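You operate a simulated robot arm through the tools that you are given. There is no shell and no other tool. Be economical: measure what you need, move in short steps, check, and stop when the job is done.

The job below is to be done with a simulated two-armed robot. You get a single attempt, and the scene is never put back.

JOB
Put one of the hoop stubs from the bench front on the gear table top.

It is judged by the outcome, as a careful person would: the job done as asked, and still so three seconds after it is handed in. It fails if anything else is knocked over, pushed out of place, dropped, spilled or broken.

ROBOT AND FRAMES
Two 6-joint arms with two-finger parallel grippers on one trunk, on a base that drives. Base frame: it is fixed to the floor where the robot stands at the start and does not move with it; the origin is under the middle of the robot, x ahead of it, y to its left, z up. Lengths are in mm, angles in rad, forces in N, time in s.
The left shoulder is at the start at [60, 187, 1147], the right one opposite. With the tool pointing down near the work surface each hand reaches from about 180 to 620 mm from the robot's upright axis, wherever it stands, measured 20 degrees to its own side. Places, roughly: gear table top [-1400, -2100, 800]. Payload 1.57 kg a hand.
The TCP of each hand is the grasp point between the finger pads, 30 mm short of the fingertips. In the tool frame z runs along the fingers and y along their closing line. The gripper opens to 110 mm. The fingers are 24 mm wide and 12 mm thick; the gripper's body (48 by 112 mm) begins 78 mm behind the TCP.
Orientation is that of the tool frame in the base frame, as a unit quaternion [w, x, y, z]. With the fingers straight down and closing along the base's y, the tool's x points along the base's -x, its y along +y and its z along -z.

CONTROLS
- The arms move only by the tool jog_arm. It takes "left_moves", "right_moves" or both (then of equal length, played together; a hand with none holds still); each is a list of rows, each a list of 7 numbers: the shift along the tool's x, y, z in mm, then the turn, a rotation vector about the tool's x, y, z in rad, then the opening, from 0 (shut) to 1 (fully open). In form: [[x, y, z, wx, wy, wz, fingers], ...]. A call has 1 to 12 rows; each row is the pose to reach, as a shift and turn from the pose commanded when the call began, along the tool's axes at that moment. Each row takes 0.2 s and may step no farther than 50 mm and 0.15 rad from the row before; otherwise, or with a gripper value out of range, the whole call is refused. A pose out of reach is approached as far as the arm can. The call stops where the force on the tool passes 40 N (or 10 N more than at its start, if that is more) or the arm is blocked; 0.2 s more then pass. Each finger travels about 153 mm/s and halts on what it meets, pressing with about 22 N; the grip force reading is that of the motor and also rises with nothing between the fingers. The clock runs only during rows and for 0.2 s after the last one: add rows that repeat a pose to give the fingers time. It gives the time, the measured TCP pose, the force on the tool (base axes), the opening and the grip force at its end, in the units of the frame above (readings bear some noise).
- Cameras (640 x 400 px; columns grow to the right, rows downward): "scene" is now at [11.4, -16.3, 1684.7]; the picture's right is [-0.21, -0.98, 0.00], its down [-0.77, 0.17, -0.61] and it looks along [0.60, -0.13, -0.79] (base axes); focal length 260 px, centre (320, 200). "left" rides on the left gripper at [70, -16, -141] in its tool frame; the picture's right is [0.23, 0.97, 0.00], its down [-0.86, 0.20, -0.48] and it looks along [-0.47, 0.11, 0.88] (tool axes); focal length 222 px, centre (320, 200). "right" rides on the right gripper at [70, 16, -141] in its tool frame; the picture's right is [-0.23, 0.97, 0.00], its down [-0.86, -0.20, -0.48] and it looks along [-0.47, -0.11, 0.88] (tool axes); focal length 222 px, centre (320, 200). There is no depth. A picture from a camera that has moved, and an enlarged one, comes with that camera's place and axes in the base frame and with its lens.
- get_image(camera): a new picture of that camera. It takes no simulated time.
- move_column(by): slides the trunk up (or, below 0, down) by that many mm; the arms and the scene camera ride with it, the base frame stays. It gives what a move gives, with no picture.
- roll_base(legs): drives the robot by 1 to 6 legs, each [ahead, left, turn to the left] in mm, mm and rad, along the robot's own axes; the way and the turn of a leg run together, so that a leg with both is an arc; at most 1500 mm and 3.142 rad a leg. The arms and the cameras ride along, it lands a little off, and it stops where it bumps. It gives what a move gives.
- pan_tilt(pan, tilt): turns the head with the scene camera to pan (to the left, within 1.501 rad either way) and tilt (down, from -0.506 to 1.204), counted from straight ahead of the robot. It gives what a move gives.
- close_up(camera, box): a new picture of the part [left, top, right, bottom] of that camera's present view, enlarged. It takes no simulated time.
- close_job(): hands the job in; it is judged then, once.

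Work in short steps. Places have to be worked out from the pictures, the camera data and where the tool is seen: move nearer, look again, correct. Check each grasp and each placing, and mend what went wrong. You have 120 turns and 108 pictures in all, those below and enlarged ones among them. Open the grippers and draw the arms clear of the work before you hand the job in, unless the task says otherwise; then end with one line.

The tools are called after "Call:" as name(argument=value, ...) on one line, values as JSON. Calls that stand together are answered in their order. jog_arm: Moves the arms, as the interface text tells. Its arguments: {"type":"object","properties":{"left_moves":{"type":"array"},"right_moves":{"type":"array"}},"required":[]} The other tools are called the same way: move_column (by) slides the trunk up or down; roll_base (legs) drives the base; pan_tilt (pan, tilt) turns the head that bears the scene camera; get_image (camera) takes a picture; close_up (camera, box) takes an enlarged picture of a part of a camera's view; close_job () hands the job in.

At the start:

```text
time_s: 0.0
left_tcp_pos: [472.4, 74.7, 1119.4]
left_ee_rot: [-0.001, 0.001, 1.0, 0.0]
left_wrist_force: [-0.1, 0.2, 0.4]
left_grip_width: 110.0
left_finger_force: 0.0
right_tcp_pos: [326.9, -294.4, 1110.2]
right_ee_rot: [0.0, 0.0, 1.0, 0.0]
right_wrist_force: [-0.2, -0.7, -0.3]
right_grip_width: 110.0
right_finger_force: 0.0
trunk travel left (down, up): [-775.0, 215.0]
robot x, y, heading: [-2.4, 0.8, 0.0]
head pan, tilt: [-0.216, 0.909]
```

scene: 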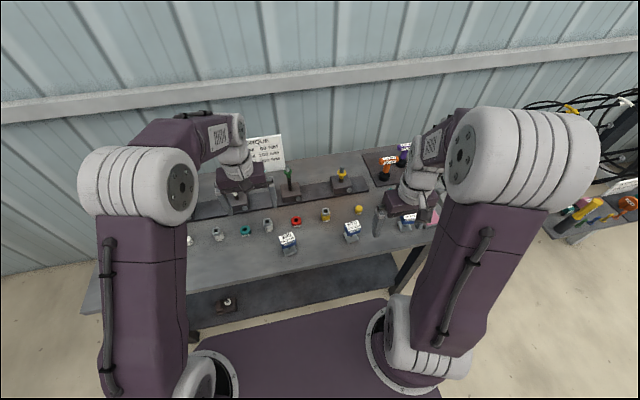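
right: 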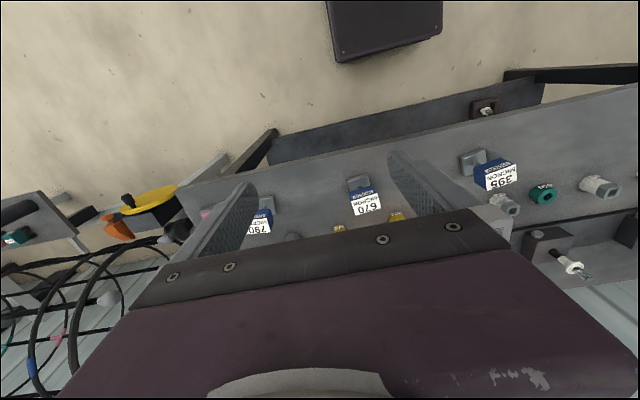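
left: 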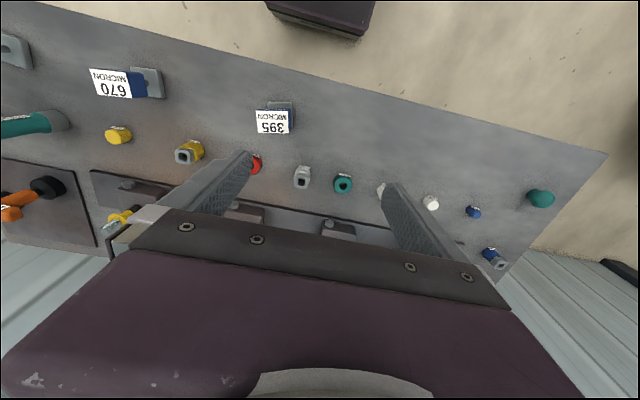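

I begin by reading the sign and enlarging the bench objects to work out what a "hoop stub" is.

Call:
close_up(camera="scene", box=[180, 120, 460, 295])

Call:
close_up(camera="left", box=[60, 40, 560, 280])

Call:
close_up(camera="right", box=[180, 80, 640, 300])

```text
2.29 times, centred on (320, 208) of scene
camera zoom: at [11.4, -16.3, 1684.7], right [-0.21, -0.98, 0.0], down [-0.77, 0.17, -0.61], along [0.6, -0.13, -0.79], focal length 595 px, centre (320, 183)
```

zoom: 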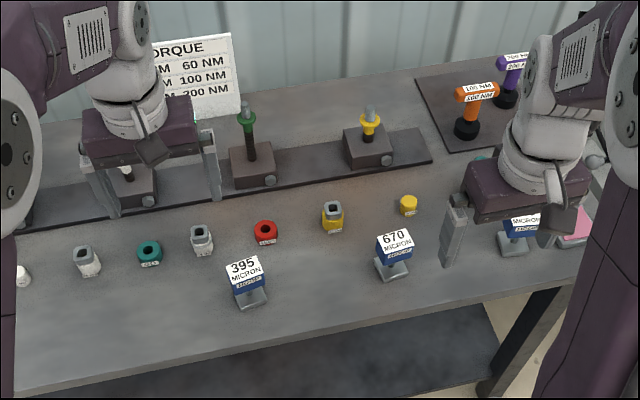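

```text
1.28 times, centred on (310, 160) of left
camera zoom: at [403.3, 58.5, 1261.1], right [-0.23, 0.97, 0.0], down [0.86, 0.2, 0.48], along [0.47, 0.11, -0.88], focal length 284 px, centre (333, 251)
```

zoom: 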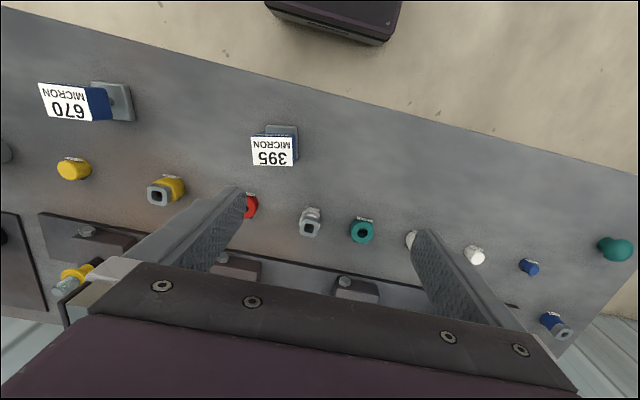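

```text
1.39 times, centred on (410, 190) of right
camera zoom: at [256.4, -276.8, 1252.9], right [0.23, 0.97, 0.0], down [0.86, -0.2, 0.48], along [0.47, -0.11, -0.88], focal length 309 px, centre (195, 214)
```

zoom: 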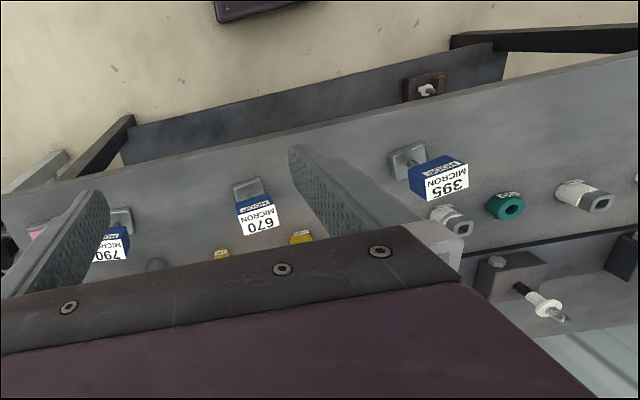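

The teal and red rings look like candidates for the "hoop stubs"; they carry small labels, so I enlarge those.

Call:
close_up(camera="scene", box=[205, 210, 305, 250])

Call:
close_up(camera="scene", box=[285, 195, 375, 230])

Call:
close_up(camera="left", box=[280, 150, 380, 210])

Call:
close_up(camera="right", box=[470, 150, 640, 240])

```text
6.40 times, centred on (255, 230) of scene
camera zoom: at [11.4, -16.3, 1684.7], right [-0.21, -0.98, 0.0], down [-0.77, 0.17, -0.61], along [0.6, -0.13, -0.79], focal length 1665 px, centre (736, 8)
```

zoom: 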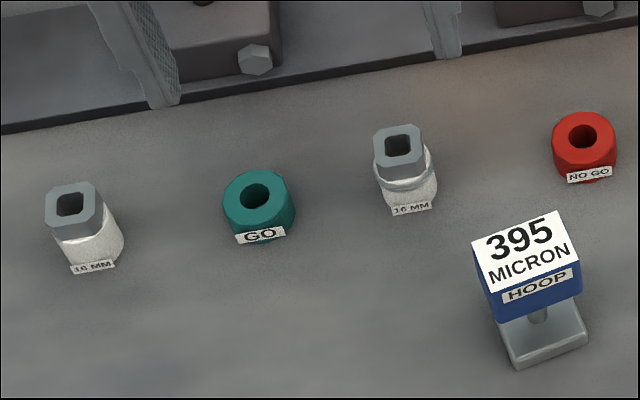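

```text
7.11 times, centred on (330, 212) of scene
camera zoom: at [11.4, -16.3, 1684.7], right [-0.21, -0.98, 0.0], down [-0.77, 0.17, -0.61], along [0.6, -0.13, -0.79], focal length 1850 px, centre (249, 111)
```

zoom: 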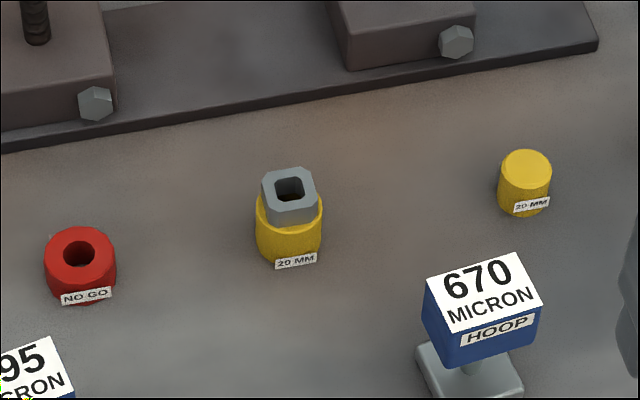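

```text
6.40 times, centred on (330, 180) of left
camera zoom: at [403.3, 58.5, 1261.1], right [-0.23, 0.97, 0.0], down [0.86, 0.2, 0.48], along [0.47, 0.11, -0.88], focal length 1422 px, centre (256, 328)
```

zoom: 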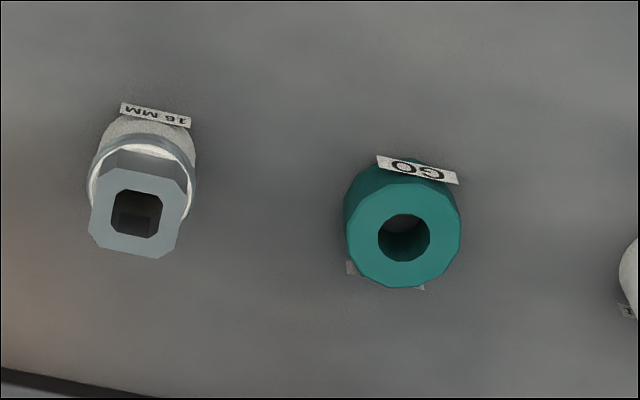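

```text
3.76 times, centred on (555, 195) of right
camera zoom: at [256.4, -276.8, 1252.9], right [0.23, 0.97, 0.0], down [0.86, -0.2, 0.48], along [0.47, -0.11, -0.88], focal length 836 px, centre (-565, 219)
```

zoom: 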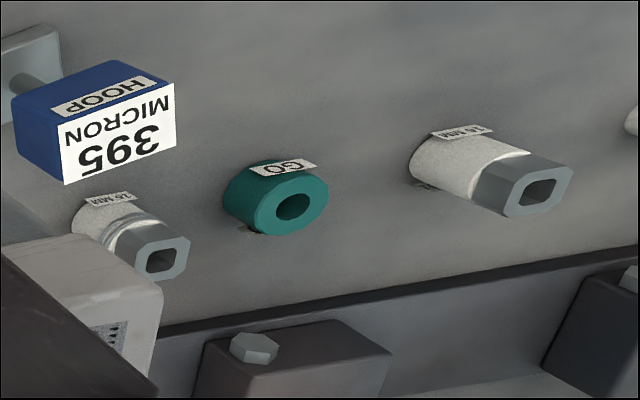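

Both blue "MICRON" blocks are tagged HOOP; I check the rest of the bench (790, pink item, left end) before deciding.

Call:
close_up(camera="scene", box=[365, 140, 465, 240])

Call:
close_up(camera="left", box=[400, 160, 600, 285])

Call:
close_up(camera="right", box=[0, 150, 300, 280])

Call:
pan_tilt(pan=-0.9, tilt=0.6)

Call:
get_image(camera="scene")

```text
4.00 times, centred on (415, 190) of scene
camera zoom: at [11.4, -16.3, 1684.7], right [-0.21, -0.98, 0.0], down [-0.77, 0.17, -0.61], along [0.6, -0.13, -0.79], focal length 1040 px, centre (-60, 240)
```

zoom: 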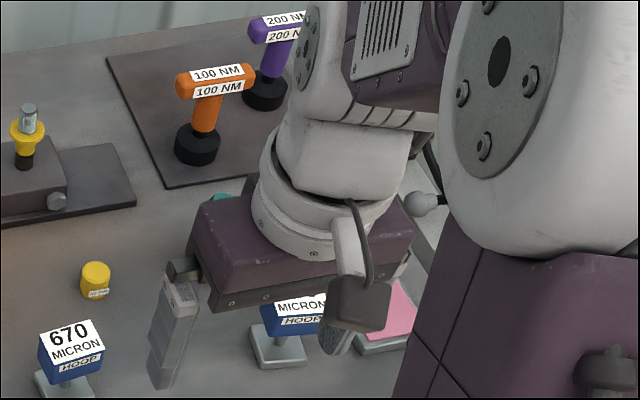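

```text
3.20 times, centred on (500, 222) of left
camera zoom: at [403.3, 58.5, 1261.1], right [-0.23, 0.97, 0.0], down [0.86, 0.2, 0.48], along [0.47, 0.11, -0.88], focal length 711 px, centre (-256, 128)
```

zoom: 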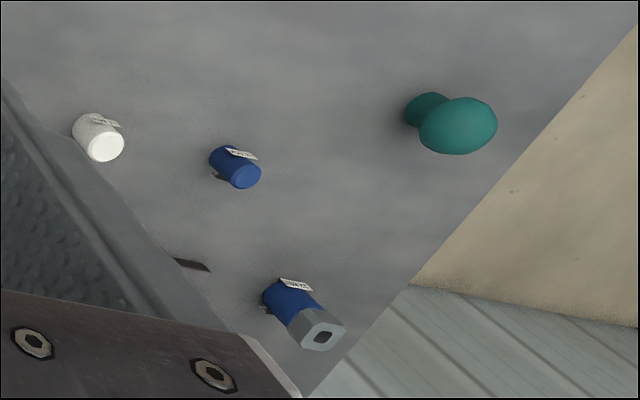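

```text
2.13 times, centred on (150, 215) of right
camera zoom: at [256.4, -276.8, 1252.9], right [0.23, 0.97, 0.0], down [0.86, -0.2, 0.48], along [0.47, -0.11, -0.88], focal length 474 px, centre (683, 168)
```

zoom: 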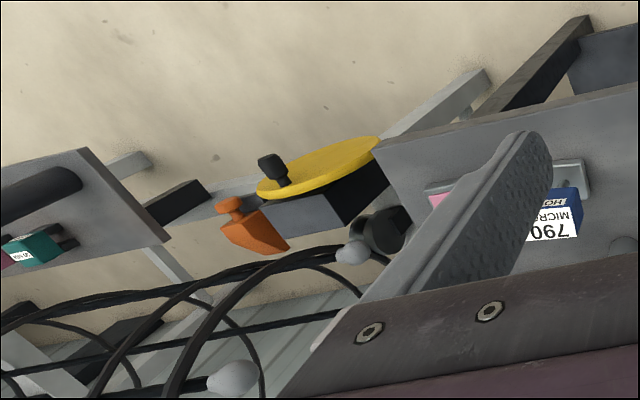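

```text
time_s: 1.1
left_tcp_pos: [471.9, 76.5, 1119.5]
left_ee_rot: [0.0, 0.0, 1.0, 0.0]
left_wrist_force: [-0.1, 0.7, -0.5]
left_grip_width: 110.2
left_finger_force: 0.1
right_tcp_pos: [325.8, -294.3, 1111.4]
right_ee_rot: [0.0, 0.0, 1.0, 0.0]
right_wrist_force: [-0.1, 0.9, -0.1]
right_grip_width: 109.9
right_finger_force: 0.1
trunk travel left (down, up): [-775.0, 215.0]
robot x, y, heading: [0.7, -1.7, -0.0]
head pan, tilt: [-0.901, 0.6]
```

```text
94 pictures are left
camera scene: at [-6.9, -69.4, 1710.1], right [-0.78, -0.62, 0.0], down [-0.35, 0.44, -0.82], along [0.51, -0.65, -0.57], focal length 260 px, centre (320, 200)
```

scene: 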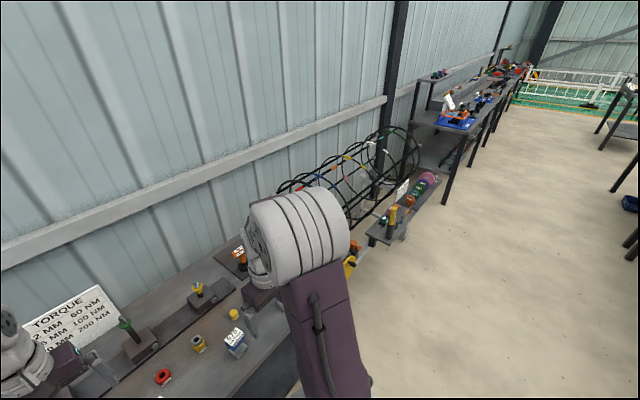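

The three blue blocks on grey feet are all tagged HOOP and stand at the bench front, so they are the hoop stubs. The 670 one sits near [467, -241], well within the right hand's reach; I move the right hand partway there and look.

Call:
jog_arm(right_moves=[[-20, 20, 0, 0, 0, 0, 1], [-50, 50, 0, 0, 0, 0, 1], [-50, 50, 50, 0, 0, 0, 1]])

Call:
get_image(camera="right")

Call:
pan_tilt(pan=-0.4, tilt=0.95)

Call:
get_image(camera="scene")

```text
time_s: 1.9
left_tcp_pos: [473.5, 74.4, 1119.3]
left_ee_rot: [-0.002, 0.0, 1.0, 0.001]
left_wrist_force: [-0.4, -0.2, 0.1]
left_grip_width: 110.2
left_finger_force: 0.1
right_tcp_pos: [377.1, -244.2, 1058.0]
right_ee_rot: [0.0, 0.001, 1.0, 0.0]
right_wrist_force: [0.5, 0.5, -0.8]
right_grip_width: 109.8
right_finger_force: 0.1
trunk travel left (down, up): [-775.0, 215.0]
robot x, y, heading: [2.2, 2.6, -0.004]
head pan, tilt: [-0.901, 0.6]
```

```text
93 pictures are left
camera right: at [306.5, -227.1, 1199.2], right [0.23, 0.97, 0.0], down [0.86, -0.2, 0.48], along [0.47, -0.11, -0.88], focal length 222 px, centre (320, 200)
```

right: 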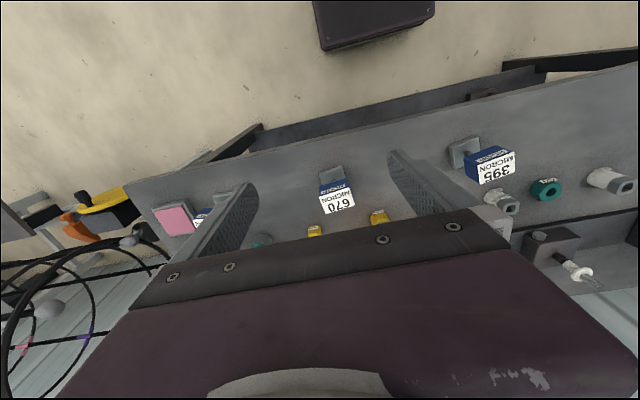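

```text
time_s: 2.8
left_tcp_pos: [472.7, 75.5, 1119.6]
left_ee_rot: [0.001, -0.001, 1.0, 0.001]
left_wrist_force: [-0.1, -0.3, -0.4]
left_grip_width: 109.9
left_finger_force: 0.2
right_tcp_pos: [375.6, -243.4, 1059.0]
right_ee_rot: [0.001, 0.0, 1.0, 0.0]
right_wrist_force: [0.0, -0.2, 0.4]
right_grip_width: 109.9
right_finger_force: 0.1
trunk travel left (down, up): [-775.0, 215.0]
robot x, y, heading: [-1.6, -0.4, 0.007]
head pan, tilt: [-0.4, 0.949]
```

```text
92 pictures are left
camera scene: at [4.8, -28.3, 1681.8], right [-0.39, -0.92, 0.0], down [-0.75, 0.32, -0.58], along [0.54, -0.23, -0.81], focal length 260 px, centre (320, 200)
```

scene: 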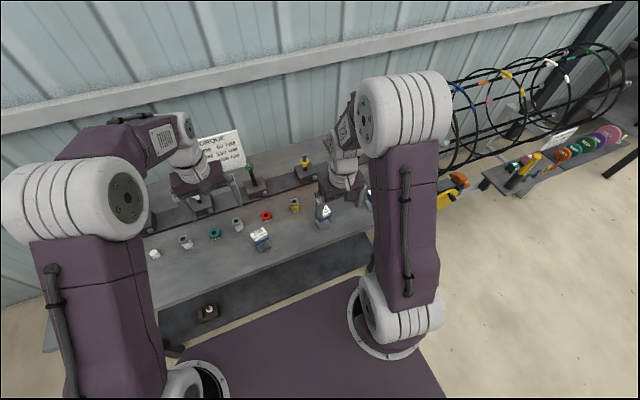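

I enlarge the 670 stub to get its shape, height and turn.

Call:
close_up(camera="right", box=[280, 140, 400, 240])

Call:
close_up(camera="scene", box=[290, 175, 370, 235])

```text
4.00 times, centred on (340, 190) of right
camera zoom: at [304.9, -226.0, 1200.4], right [0.23, 0.97, 0.0], down [0.86, -0.2, 0.48], along [0.47, -0.11, -0.88], focal length 888 px, centre (240, 240)
```

zoom: 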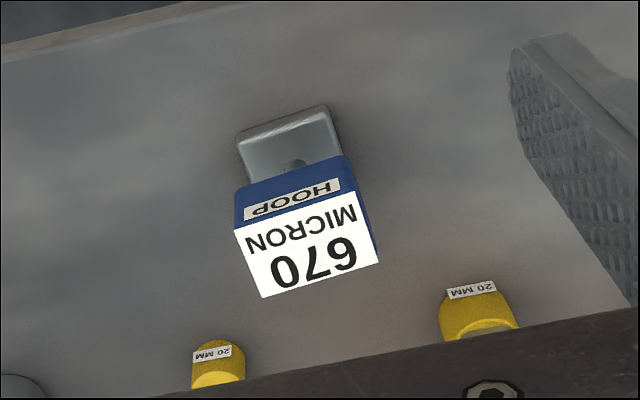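

```text
6.67 times, centred on (330, 205) of scene
camera zoom: at [4.8, -28.3, 1681.8], right [-0.39, -0.92, 0.0], down [-0.75, 0.32, -0.58], along [0.54, -0.23, -0.81], focal length 1734 px, centre (253, 167)
```

zoom: 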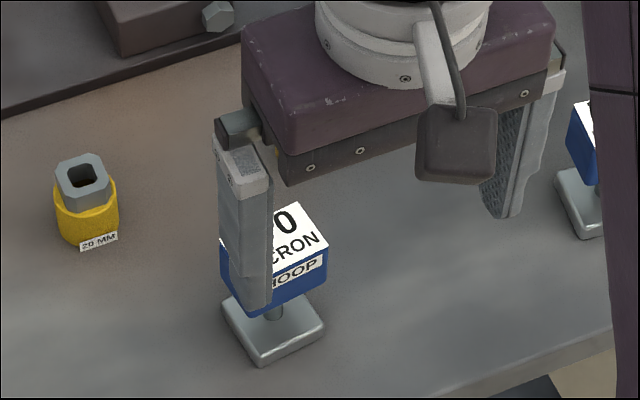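

From the two views: top of the 670 block is near [484, -239, 880], about 52 mm wide, turned about +0.13 rad, with the foot's front edge near x = 457. I move over it, turn the hand and check from above before descending.

Call:
jog_arm(right_moves=[[-40, 2, 0, 0, 0, -0.065, 1], [-80, 4, 10, 0, 0, -0.13, 1], [-108, 4, 50, 0, 0, -0.13, 1], [-108, 4, 90, 0, 0, -0.13, 1], [-108, 4, 100, 0, 0, -0.13, 1]])

Call:
get_image(camera="right")

Call:
close_up(camera="scene", box=[270, 160, 390, 235])

Call:
get_image(camera="left")

```text
time_s: 4.0
left_tcp_pos: [471.8, 76.0, 1119.0]
left_ee_rot: [0.0, 0.0, 1.0, 0.0]
left_wrist_force: [0.2, -0.6, 1.0]
left_grip_width: 110.2
left_finger_force: 0.1
right_tcp_pos: [484.5, -241.6, 960.3]
right_ee_rot: [0.0, -0.065, 0.998, 0.0]
right_wrist_force: [-0.1, -0.4, 0.8]
right_grip_width: 109.9
right_finger_force: 0.1
trunk travel left (down, up): [-775.0, 215.0]
robot x, y, heading: [0.7, 1.7, 0.002]
head pan, tilt: [-0.4, 0.949]
```

```text
89 pictures are left
camera right: at [413.0, -233.0, 1102.0], right [0.1, 1.0, 0.0], down [0.87, -0.09, 0.48], along [0.48, -0.05, -0.88], focal length 222 px, centre (320, 200)
```

right: 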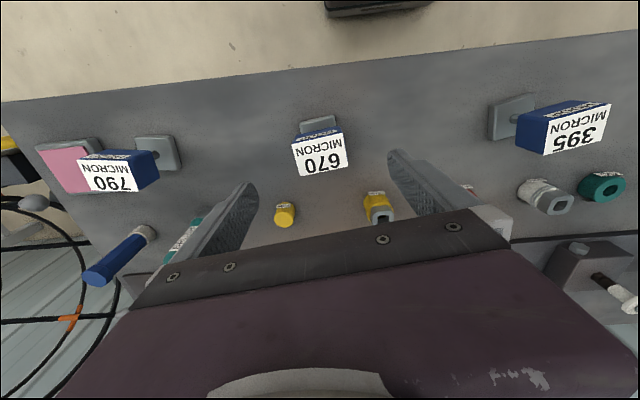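

```text
5.33 times, centred on (330, 198) of scene
camera zoom: at [4.8, -28.3, 1681.7], right [-0.39, -0.92, 0.0], down [-0.75, 0.32, -0.58], along [0.54, -0.23, -0.81], focal length 1387 px, centre (267, 213)
```

zoom: 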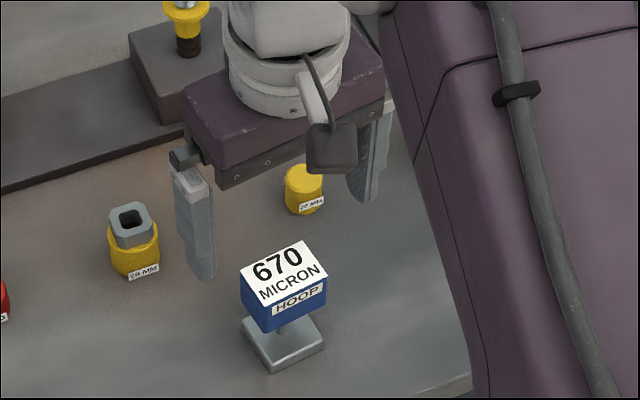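

```text
87 pictures are left
camera left: at [403.1, 58.7, 1261.2], right [-0.23, 0.97, 0.0], down [0.85, 0.2, 0.48], along [0.47, 0.11, -0.88], focal length 222 px, centre (320, 200)
```

left: 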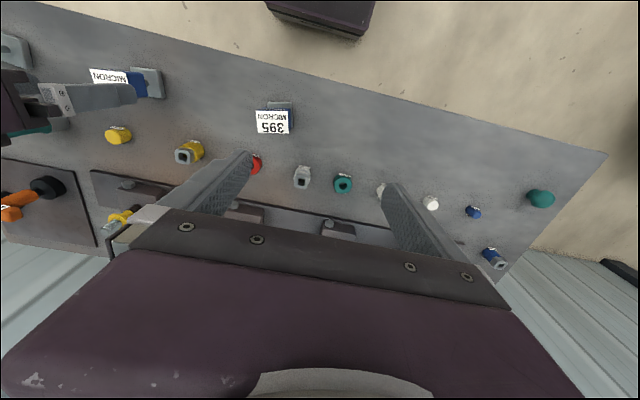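

Second fix agrees: block centre about [482, -240], top at about 882, so the hand straddles it well. I descend to z ≈ 866 with the fingers open.

Call:
jog_arm(right_moves=[[2, 1, 25, 0, 0, 0, 1], [2, 1, 50, 0, 0, 0.01, 1], [2, 1, 70, 0, 0, 0.02, 1], [2, 1, 85, 0, 0, 0.02, 1], [2, 1, 94, 0, 0, 0.02, 1], [2, 1, 94, 0, 0, 0.02, 1]])

Call:
get_image(camera="right")

Call:
close_up(camera="scene", box=[270, 160, 390, 235])

```text
time_s: 5.4
left_tcp_pos: [473.1, 75.5, 1118.9]
left_ee_rot: [0.0, 0.001, 1.0, 0.0]
left_wrist_force: [-0.1, 0.0, 0.2]
left_grip_width: 110.2
left_finger_force: 0.1
right_tcp_pos: [482.4, -239.5, 866.7]
right_ee_rot: [0.0, -0.054, 0.999, 0.0]
right_wrist_force: [0.1, 0.6, -0.3]
right_grip_width: 110.0
right_finger_force: 0.1
trunk travel left (down, up): [-775.0, 215.0]
robot x, y, heading: [1.9, 0.3, 0.002]
head pan, tilt: [-0.4, 0.949]
```

```text
86 pictures are left
camera right: at [410.8, -229.5, 1008.4], right [0.12, 0.99, 0.0], down [0.87, -0.1, 0.48], along [0.48, -0.06, -0.88], focal length 222 px, centre (320, 200)
```

right: 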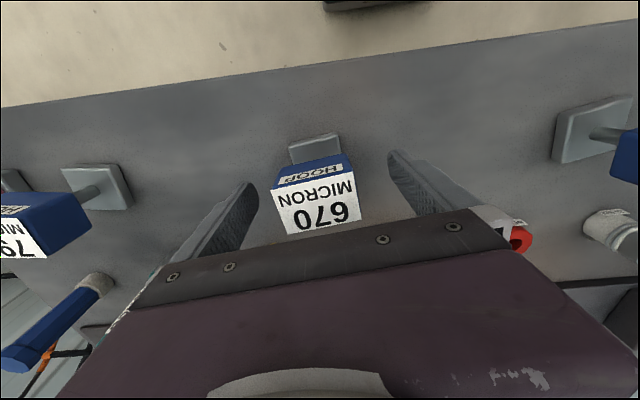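

```text
5.33 times, centred on (330, 198) of scene
camera zoom: at [5.0, -28.5, 1681.7], right [-0.39, -0.92, 0.0], down [-0.75, 0.32, -0.58], along [0.54, -0.23, -0.81], focal length 1387 px, centre (267, 213)
```

zoom: 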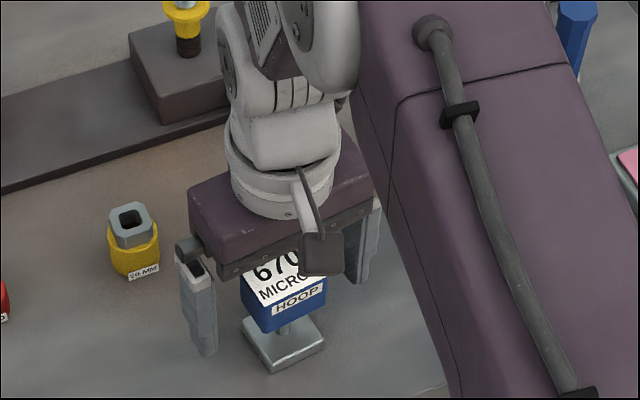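

The block is centred between the fingers at about [483, -240]. Close the gripper.

Call:
jog_arm(right_moves=[[0, 0, 0, 0, 0, 0, 0.6], [0, 0, 0, 0, 0, 0, 0.45], [0, 0, 0, 0, 0, 0, 0], [0, 0, 0, 0, 0, 0, 0], [0, 0, 0, 0, 0, 0, 0]])

Call:
get_image(camera="right")

```text
time_s: 6.6
left_tcp_pos: [473.7, 75.3, 1119.2]
left_ee_rot: [0.0, 0.001, 1.0, 0.001]
left_wrist_force: [0.3, -0.6, -0.2]
left_grip_width: 110.0
left_finger_force: 0.1
right_tcp_pos: [482.2, -239.3, 867.2]
right_ee_rot: [0.0, -0.055, 0.998, 0.0]
right_wrist_force: [1.8, -1.0, 0.6]
right_grip_width: 51.7
right_finger_force: 22.1
trunk travel left (down, up): [-775.0, 215.0]
robot x, y, heading: [1.2, -1.1, -0.002]
head pan, tilt: [-0.4, 0.949]
```

```text
84 pictures are left
camera right: at [410.9, -229.7, 1008.5], right [0.12, 0.99, 0.0], down [0.87, -0.1, 0.48], along [0.48, -0.06, -0.88], focal length 222 px, centre (320, 200)
```

right: 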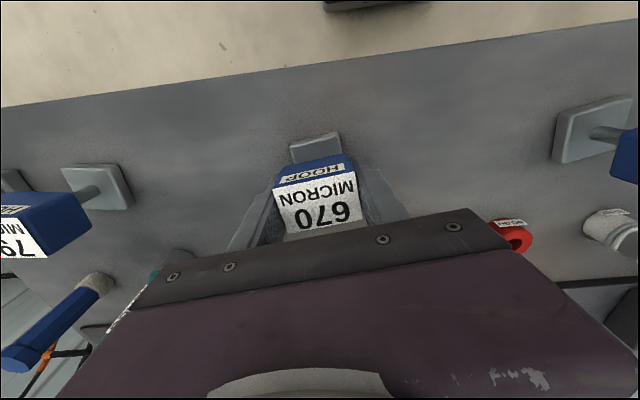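

The grip holds at 51.7 mm with 22 N. I lift straight up slowly and see whether the whole stub comes along.

Call:
jog_arm(right_moves=[[0, 0, -10, 0, 0, 0, 0], [0, 0, -25, 0, 0, 0, 0], [0, 0, -45, 0, 0, 0, 0], [0, 0, -75, 0, 0, 0, 0], [0, 0, -110, 0, 0, 0, 0], [0, 0, -150, 0, 0, 0, 0]])

Call:
get_image(camera="right")

Call:
get_image(camera="scene")

```text
time_s: 8.0
left_tcp_pos: [472.2, 75.0, 1120.6]
left_ee_rot: [0.0, 0.0, 1.0, -0.001]
left_wrist_force: [-0.4, 0.2, -0.1]
left_grip_width: 110.0
left_finger_force: 0.1
right_tcp_pos: [482.9, -240.7, 1016.5]
right_ee_rot: [0.0, -0.055, 0.998, 0.0]
right_wrist_force: [0.2, -0.2, -1.3]
right_grip_width: 51.8
right_finger_force: 22.3
trunk travel left (down, up): [-775.0, 215.0]
robot x, y, heading: [1.7, 3.9, -0.002]
head pan, tilt: [-0.4, 0.949]
```

```text
83 pictures are left
camera right: at [410.2, -229.6, 1158.5], right [0.12, 0.99, 0.0], down [0.87, -0.1, 0.48], along [0.47, -0.06, -0.88], focal length 222 px, centre (320, 200)
```

right: 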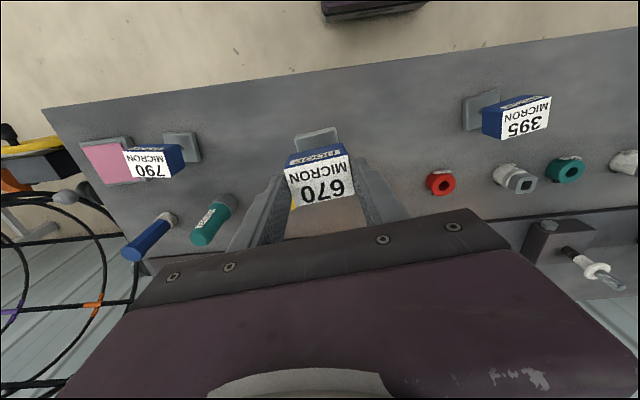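

```text
82 pictures are left
camera scene: at [4.4, -28.4, 1681.7], right [-0.39, -0.92, 0.0], down [-0.75, 0.32, -0.58], along [0.54, -0.23, -0.81], focal length 260 px, centre (320, 200)
```

scene: 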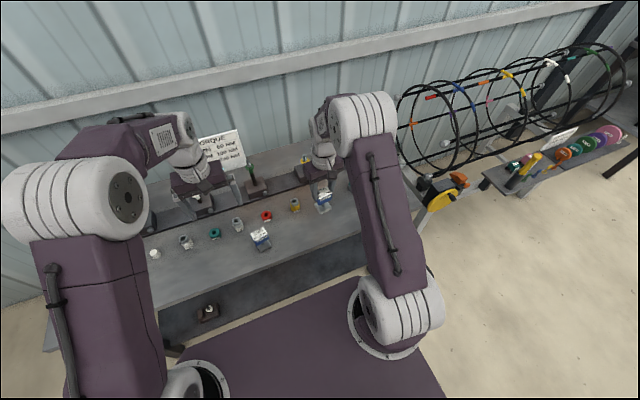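

The stub came up, but it sits differently in view than before; I enlarge to see whether it slipped or tilted.

Call:
close_up(camera="right", box=[230, 100, 420, 250])

Call:
close_up(camera="scene", box=[280, 150, 380, 225])

Call:
get_image(camera="left")

```text
2.67 times, centred on (325, 175) of right
camera zoom: at [410.2, -229.6, 1158.5], right [0.12, 0.99, 0.0], down [0.87, -0.1, 0.48], along [0.47, -0.06, -0.88], focal length 592 px, centre (307, 267)
```

zoom: 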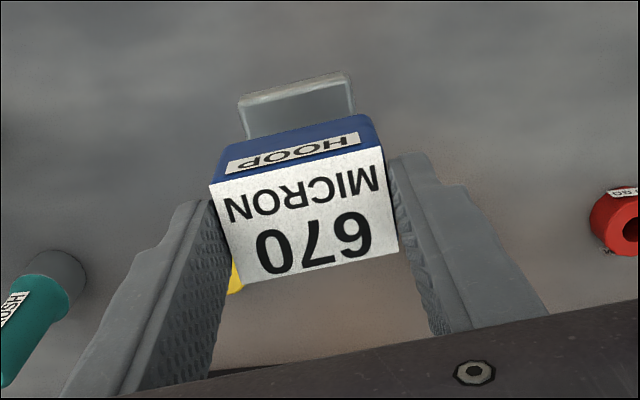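

```text
5.33 times, centred on (330, 188) of scene
camera zoom: at [4.4, -28.4, 1681.7], right [-0.39, -0.92, 0.0], down [-0.75, 0.32, -0.58], along [0.54, -0.23, -0.81], focal length 1387 px, centre (267, 267)
```

zoom: 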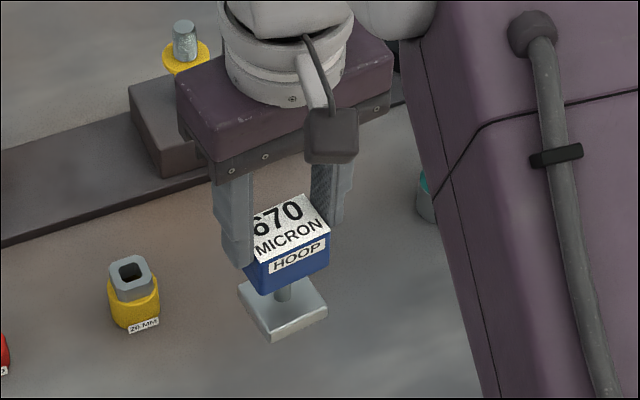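

```text
79 pictures are left
camera left: at [402.8, 58.7, 1261.2], right [-0.23, 0.97, 0.0], down [0.85, 0.2, 0.48], along [0.47, 0.11, -0.88], focal length 222 px, centre (320, 200)
```

left: 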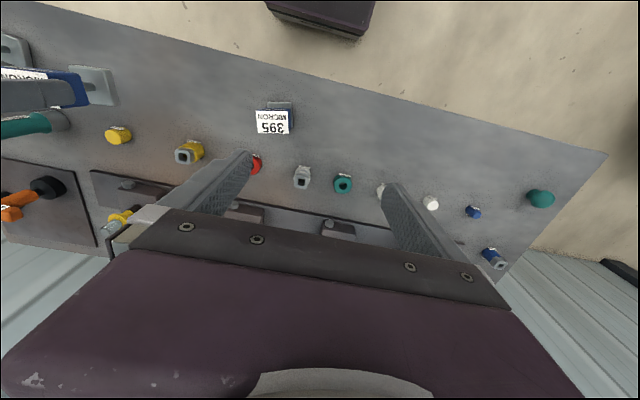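

The block slid about 37 mm down in the pads during the lift (its top is now about 22 mm below the TCP, near the fingertips), so the grip isn't secure. I lower gently straight back toward its spot before it slips out.

Call:
jog_arm(right_moves=[[0, 0, 6, 0, 0, 0, 0], [0, 0, 16, 0, 0, 0, 0], [0, 0, 28, 0, 0, 0, 0], [0, 0, 40, 0, 0, 0, 0], [0, 0, 52, 0, 0, 0, 0], [0, 0, 64, 0, 0, 0, 0], [0, 0, 75, 0, 0, 0, 0], [0, 0, 83, 0, 0, 0, 0], [0, 0, 89, 0, 0, 0, 0], [0, 0, 94, 0, 0, 0, 0]])

Call:
close_up(camera="right", box=[230, 100, 420, 250])

Call:
close_up(camera="scene", box=[280, 150, 380, 225])

```text
time_s: 10.2
left_tcp_pos: [473.4, 75.4, 1118.4]
left_ee_rot: [0.0, 0.0, 1.0, 0.0]
left_wrist_force: [0.0, 0.1, 0.3]
left_grip_width: 110.1
left_finger_force: 0.1
right_tcp_pos: [482.8, -239.0, 922.2]
right_ee_rot: [0.0, -0.056, 0.998, 0.0]
right_wrist_force: [-0.6, 0.3, -2.3]
right_grip_width: 51.7
right_finger_force: 21.5
trunk travel left (down, up): [-775.0, 215.0]
robot x, y, heading: [1.5, 1.4, -0.002]
head pan, tilt: [-0.4, 0.949]
```

```text
2.67 times, centred on (325, 175) of right
camera zoom: at [411.6, -229.9, 1064.5], right [0.12, 0.99, 0.0], down [0.87, -0.1, 0.48], along [0.48, -0.06, -0.88], focal length 592 px, centre (307, 267)
```

zoom: 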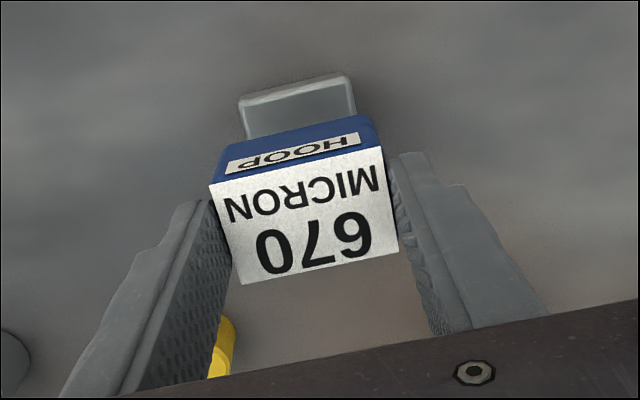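

```text
5.33 times, centred on (330, 188) of scene
camera zoom: at [5.7, -28.8, 1681.7], right [-0.39, -0.92, 0.0], down [-0.75, 0.32, -0.58], along [0.54, -0.23, -0.81], focal length 1387 px, centre (267, 267)
```

zoom: 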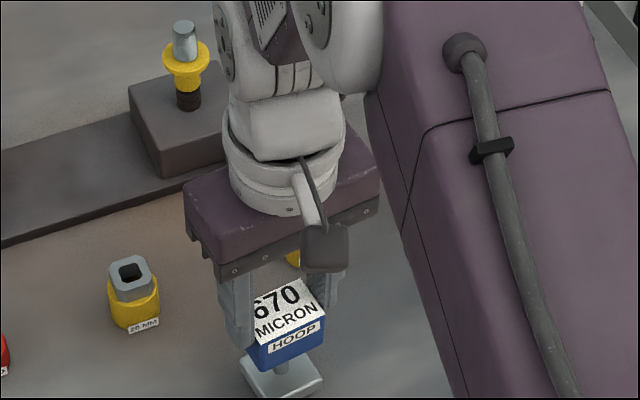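

It no longer slips (the relation to the fingers is unchanged after 2 s), so the slide happened on breaking away from the bench. I set it down on its own spot and will re-grip much deeper.

Call:
jog_arm(right_moves=[[0, 0, 4, 0, 0, 0, 0], [0, 0, 8, 0, 0, 0, 0], [0, 0, 12, 0, 0, 0, 0], [0, 0, 15, 0, 0, 0, 0], [0, 0, 18, 0, 0, 0, 0], [0, 0, 20, 0, 0, 0, 0], [0, 0, 20, 0, 0, 0, 0]])

Call:
close_up(camera="right", box=[230, 100, 420, 250])

Call:
close_up(camera="scene", box=[280, 160, 380, 235])

```text
time_s: 11.8
left_tcp_pos: [469.2, 76.0, 1119.6]
left_ee_rot: [0.001, 0.0, 1.0, 0.0]
left_wrist_force: [-0.1, -0.1, -0.6]
left_grip_width: 109.9
left_finger_force: 0.0
right_tcp_pos: [482.5, -240.0, 905.5]
right_ee_rot: [0.003, -0.055, 0.998, -0.001]
right_wrist_force: [2.7, -5.5, 18.8]
right_grip_width: 51.8
right_finger_force: 21.7
trunk travel left (down, up): [-775.0, 215.0]
robot x, y, heading: [-1.1, -2.5, -0.003]
head pan, tilt: [-0.4, 0.949]
```

```text
2.67 times, centred on (325, 175) of right
camera zoom: at [409.9, -229.7, 1046.5], right [0.12, 0.99, 0.0], down [0.87, -0.1, 0.48], along [0.48, -0.06, -0.88], focal length 592 px, centre (307, 267)
```

zoom: 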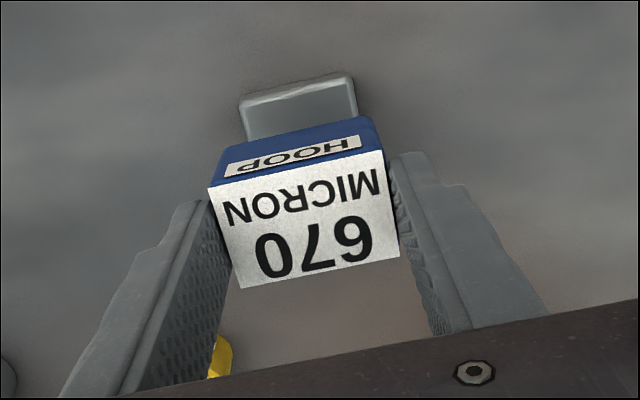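

```text
5.33 times, centred on (330, 198) of scene
camera zoom: at [2.5, -28.4, 1681.9], right [-0.39, -0.92, 0.0], down [-0.75, 0.32, -0.58], along [0.54, -0.23, -0.81], focal length 1387 px, centre (267, 213)
```

zoom: 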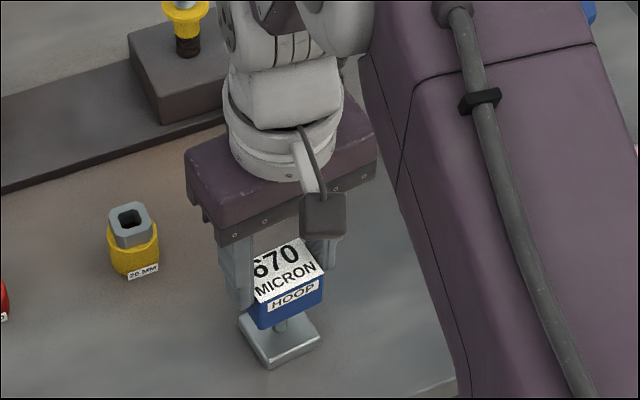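

The foot is on the bench (18.8 N up, block top at ~882). I open, then descend to TCP z ≈ 842 so the block sits deep between the pads.

Call:
jog_arm(right_moves=[[0, 0, 0, 0, 0, 0, 0.6], [0, 0, 0, 0, 0, 0, 1], [0, 0, 0, 0, 0, 0, 1], [0, 0, 20, 0, 0, 0, 1], [0, 0, 40, 0, 0, 0, 1], [0, 0, 52, 0, 0, 0, 1], [0, 0, 60, 0, 0, 0, 1], [0, 0, 60, 0, 0, 0, 1]])

Call:
close_up(camera="right", box=[210, 100, 430, 250])

Call:
close_up(camera="scene", box=[280, 160, 380, 235])

```text
time_s: 13.6
left_tcp_pos: [473.0, 75.7, 1117.2]
left_ee_rot: [0.0, 0.0, 1.0, -0.001]
left_wrist_force: [-1.1, 0.1, 0.7]
left_grip_width: 110.1
left_finger_force: 0.1
right_tcp_pos: [483.2, -239.3, 842.0]
right_ee_rot: [0.0, -0.055, 0.999, 0.0]
right_wrist_force: [-0.1, -0.1, 0.5]
right_grip_width: 110.0
right_finger_force: 0.1
trunk travel left (down, up): [-775.0, 215.0]
robot x, y, heading: [-2.6, -2.8, -0.002]
head pan, tilt: [-0.4, 0.949]
```

```text
2.67 times, centred on (320, 175) of right
camera zoom: at [411.4, -229.0, 983.9], right [0.12, 0.99, 0.0], down [0.87, -0.1, 0.48], along [0.48, -0.06, -0.88], focal length 592 px, centre (320, 267)
```

zoom: 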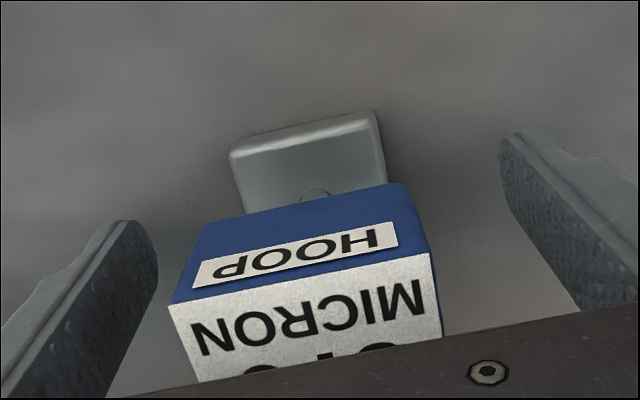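

```text
5.33 times, centred on (330, 198) of scene
camera zoom: at [5.1, -28.5, 1681.7], right [-0.39, -0.92, 0.0], down [-0.75, 0.32, -0.58], along [0.54, -0.23, -0.81], focal length 1387 px, centre (267, 213)
```

zoom: 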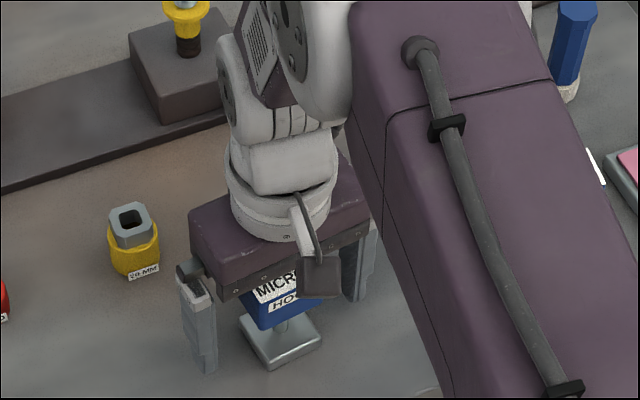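

Clear and centred. I close, give the fingers time, then start the lift very gently.

Call:
jog_arm(right_moves=[[0, 0, 0, 0, 0, 0, 0.6], [0, 0, 0, 0, 0, 0, 0.3], [0, 0, 0, 0, 0, 0, 0], [0, 0, 0, 0, 0, 0, 0], [0, 0, 0, 0, 0, 0, 0], [0, 0, -2, 0, 0, 0, 0], [0, 0, -4, 0, 0, 0, 0], [0, 0, -7, 0, 0, 0, 0], [0, 0, -11, 0, 0, 0, 0], [0, 0, -16, 0, 0, 0, 0]])

Call:
close_up(camera="right", box=[210, 100, 430, 250])

```text
time_s: 15.8
left_tcp_pos: [472.4, 74.5, 1119.8]
left_ee_rot: [0.0, 0.0, 1.0, -0.001]
left_wrist_force: [-0.3, -0.5, 0.2]
left_grip_width: 110.3
left_finger_force: 0.0
right_tcp_pos: [482.0, -239.0, 858.2]
right_ee_rot: [-0.001, -0.055, 0.998, 0.0]
right_wrist_force: [-0.7, -0.2, -1.9]
right_grip_width: 51.7
right_finger_force: 22.1
trunk travel left (down, up): [-775.0, 215.0]
robot x, y, heading: [3.5, 2.4, 0.001]
head pan, tilt: [-0.4, 0.949]
```

```text
2.67 times, centred on (320, 175) of right
camera zoom: at [411.1, -229.6, 1000.4], right [0.12, 0.99, 0.0], down [0.87, -0.1, 0.48], along [0.47, -0.06, -0.88], focal length 592 px, centre (320, 267)
```

zoom: 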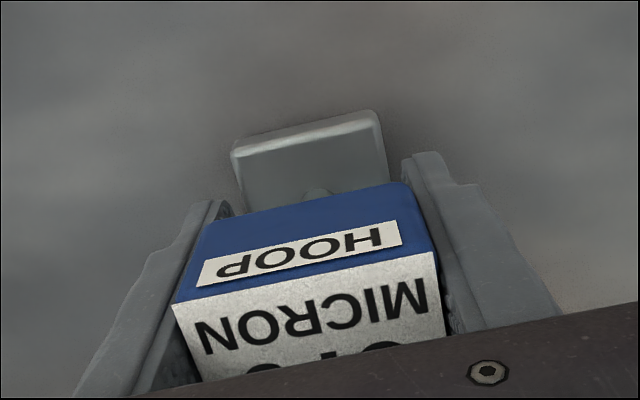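

No slip this time. I continue lifting gradually.

Call:
jog_arm(right_moves=[[0, 0, -4, 0, 0, 0, 0], [0, 0, -10, 0, 0, 0, 0], [0, 0, -18, 0, 0, 0, 0], [0, 0, -28, 0, 0, 0, 0], [0, 0, -40, 0, 0, 0, 0], [0, 0, -52, 0, 0, 0, 0], [0, 0, -66, 0, 0, 0, 0], [0, 0, -80, 0, 0, 0, 0], [0, 0, -94, 0, 0, 0, 0], [0, 0, -106, 0, 0, 0, 0], [0, 0, -116, 0, 0, 0, 0], [0, 0, -124, 0, 0, 0, 0]])

Call:
close_up(camera="right", box=[210, 100, 430, 250])

```text
time_s: 18.4
left_tcp_pos: [473.2, 74.9, 1118.3]
left_ee_rot: [0.0, 0.0, 1.0, 0.0]
left_wrist_force: [-0.3, -0.5, 0.3]
left_grip_width: 110.1
left_finger_force: 0.1
right_tcp_pos: [481.4, -240.0, 983.2]
right_ee_rot: [-0.001, -0.055, 0.998, -0.001]
right_wrist_force: [-0.1, 0.2, -2.5]
right_grip_width: 51.7
right_finger_force: 22.5
trunk travel left (down, up): [-775.0, 215.0]
robot x, y, heading: [-0.1, 0.8, -0.0]
head pan, tilt: [-0.4, 0.949]
```

```text
2.67 times, centred on (320, 175) of right
camera zoom: at [410.1, -230.2, 1125.2], right [0.12, 0.99, 0.0], down [0.87, -0.1, 0.48], along [0.47, -0.06, -0.88], focal length 592 px, centre (320, 267)
```

zoom: 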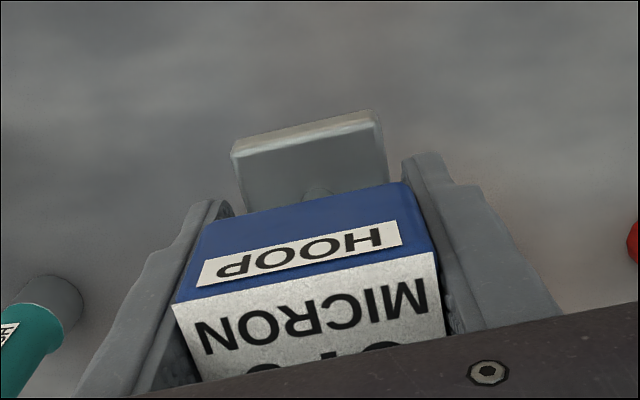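

Firm: same relation as at the start of the lift. I raise a little more and draw the hand in closer, gently, then back off from the bench.

Call:
jog_arm(right_moves=[[4, 0, -6, 0, 0, 0, 0], [12, 0, -16, 0, 0, 0, 0], [24, 0, -28, 0, 0, 0, 0], [38, 0, -42, 0, 0, 0, 0], [52, 0, -56, 0, 0, 0, 0], [66, 0, -70, 0, 0, 0, 0], [80, 0, -82, 0, 0, 0, 0], [94, 0, -90, 0, 0, 0, 0], [106, 0, -95, 0, 0, 0, 0], [116, 0, -98, 0, 0, 0, 0], [122, 0, -100, 0, 0, 0, 0]])

Call:
roll_base(legs=[[-300, 0, 0]])

Call:
pan_tilt(pan=-1.5, tilt=0.45)

Call:
get_image(camera="scene")

Call:
get_image(camera="right")

```text
time_s: 20.8
left_tcp_pos: [472.0, 75.8, 1119.4]
left_ee_rot: [0.0, -0.001, 1.0, 0.001]
left_wrist_force: [-0.5, 0.5, -0.6]
left_grip_width: 109.8
left_finger_force: 0.1
right_tcp_pos: [361.4, -251.0, 1084.0]
right_ee_rot: [0.0, -0.054, 0.999, -0.001]
right_wrist_force: [-0.6, -0.4, -2.2]
right_grip_width: 51.6
right_finger_force: 21.4
trunk travel left (down, up): [-775.0, 215.0]
robot x, y, heading: [0.9, 0.8, -0.004]
head pan, tilt: [-0.4, 0.949]
```

```text
time_s: 22.9
left_tcp_pos: [170.6, 75.9, 1117.6]
left_ee_rot: [-0.001, -0.001, 1.0, 0.0]
left_wrist_force: [-0.2, -0.3, 0.5]
left_grip_width: 110.0
left_finger_force: 0.1
right_tcp_pos: [60.3, -251.4, 1082.5]
right_ee_rot: [-0.001, -0.057, 0.998, 0.0]
right_wrist_force: [0.4, 0.1, -2.9]
right_grip_width: 51.7
right_finger_force: 21.7
trunk travel left (down, up): [-775.0, 215.0]
robot x, y, heading: [-302.5, -2.0, 0.005]
head pan, tilt: [-0.4, 0.949]
```

```text
time_s: 24.2
left_tcp_pos: [168.8, 75.7, 1119.0]
left_ee_rot: [0.0, -0.002, 1.0, 0.001]
left_wrist_force: [0.4, -0.1, 0.2]
left_grip_width: 110.0
left_finger_force: 0.0
right_tcp_pos: [57.9, -251.9, 1081.9]
right_ee_rot: [0.0, -0.057, 0.998, 0.0]
right_wrist_force: [0.6, -1.2, -2.8]
right_grip_width: 51.8
right_finger_force: 22.2
trunk travel left (down, up): [-775.0, 215.0]
robot x, y, heading: [-308.2, 0.4, 0.004]
head pan, tilt: [-1.499, 0.45]
```

```text
70 pictures are left
camera scene: at [-359.1, -92.7, 1723.6], right [-1.0, -0.07, 0.0], down [-0.03, 0.43, -0.9], along [0.07, -0.9, -0.44], focal length 260 px, centre (320, 200)
```

scene: 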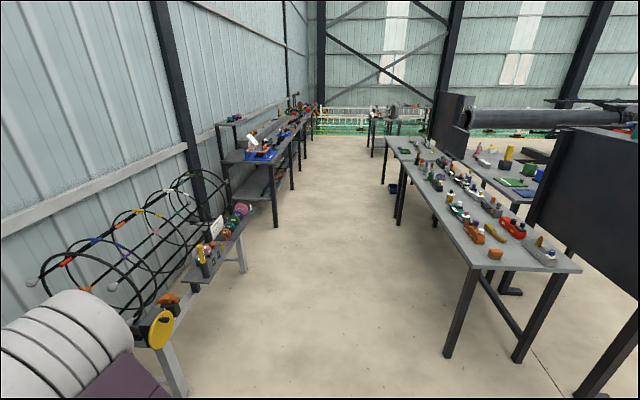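

```text
69 pictures are left
camera right: at [-13.1, -242.0, 1224.8], right [0.12, 0.99, 0.0], down [0.87, -0.1, 0.48], along [0.48, -0.06, -0.88], focal length 222 px, centre (320, 200)
```

right: 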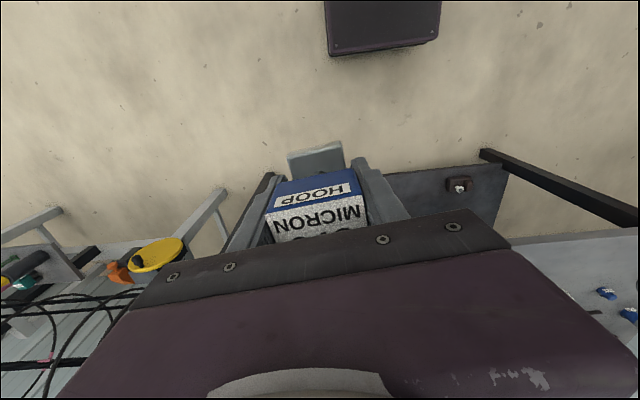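

The stub is firm. The long table on the right, from about y = -1220 on, matches the gear table; I enlarge it to find a free spot.

Call:
close_up(camera="scene", box=[370, 120, 610, 290])

```text
2.35 times, centred on (490, 205) of scene
camera zoom: at [-359.1, -92.7, 1723.6], right [-1.0, -0.07, 0.0], down [-0.03, 0.43, -0.9], along [0.07, -0.9, -0.44], focal length 612 px, centre (-80, 188)
```

zoom: 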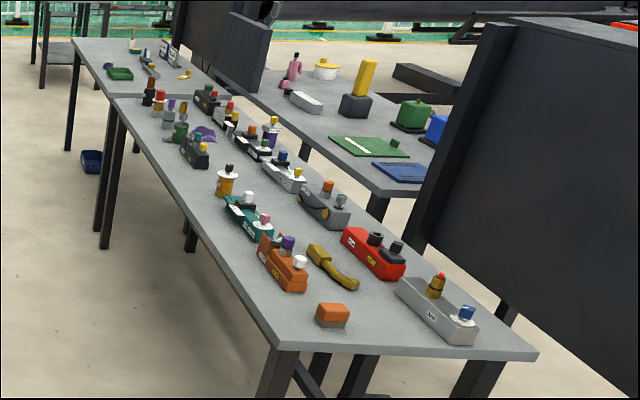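

Two tables stand end to end; the near one (x ≈ -1650…-1050, y ≈ -1220…-3070) is centred on the given gear table place. Its near-left corner around [-1115, -1350] is free. I turn right in place to face along it and look again.

Call:
roll_base(legs=[[0, 0, -0.8], [0, 0, -0.77]])

Call:
pan_tilt(pan=-0.5, tilt=0.5)

Call:
get_image(camera="scene")

Call:
get_image(camera="right")

```text
time_s: 28.7
left_tcp_pos: [-218.7, -472.2, 1118.4]
left_ee_rot: [0.0, 0.7, 0.714, 0.0]
left_wrist_force: [-1.1, -0.1, -0.1]
left_grip_width: 109.8
left_finger_force: 0.1
right_tcp_pos: [-547.7, -368.6, 1082.4]
right_ee_rot: [0.0, 0.659, 0.752, 0.0]
right_wrist_force: [-0.6, 0.4, -2.3]
right_grip_width: 52.0
right_finger_force: 22.1
trunk travel left (down, up): [-775.0, 215.0]
robot x, y, heading: [-304.2, 1.5, -1.55]
head pan, tilt: [-1.499, 0.45]
```

```text
time_s: 29.9
left_tcp_pos: [-219.3, -472.2, 1119.2]
left_ee_rot: [0.0, 0.699, 0.715, 0.0]
left_wrist_force: [0.4, 0.1, 0.6]
left_grip_width: 110.3
left_finger_force: 0.0
right_tcp_pos: [-549.7, -367.8, 1084.8]
right_ee_rot: [0.0, 0.659, 0.752, 0.0]
right_wrist_force: [-0.3, -0.9, -1.8]
right_grip_width: 51.7
right_finger_force: 22.0
trunk travel left (down, up): [-775.0, 215.0]
robot x, y, heading: [-305.0, 0.2, -1.551]
head pan, tilt: [-0.499, 0.499]
```

```text
67 pictures are left
camera scene: at [-349.6, -21.8, 1719.2], right [-0.89, 0.46, 0.0], down [0.22, 0.42, -0.88], along [-0.4, -0.78, -0.48], focal length 260 px, centre (320, 200)
```

scene: 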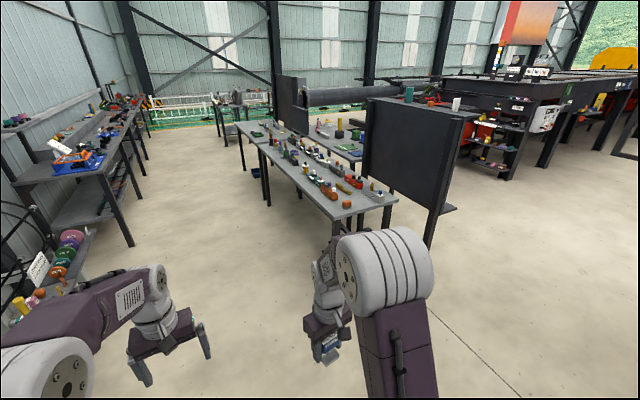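

```text
66 pictures are left
camera right: at [-542.1, -295.1, 1224.7], right [1.0, -0.1, 0.0], down [-0.09, -0.87, 0.48], along [-0.05, -0.48, -0.88], focal length 222 px, centre (320, 200)
```

right: 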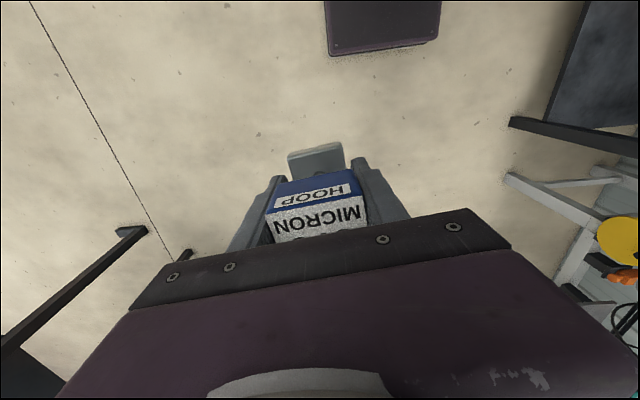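

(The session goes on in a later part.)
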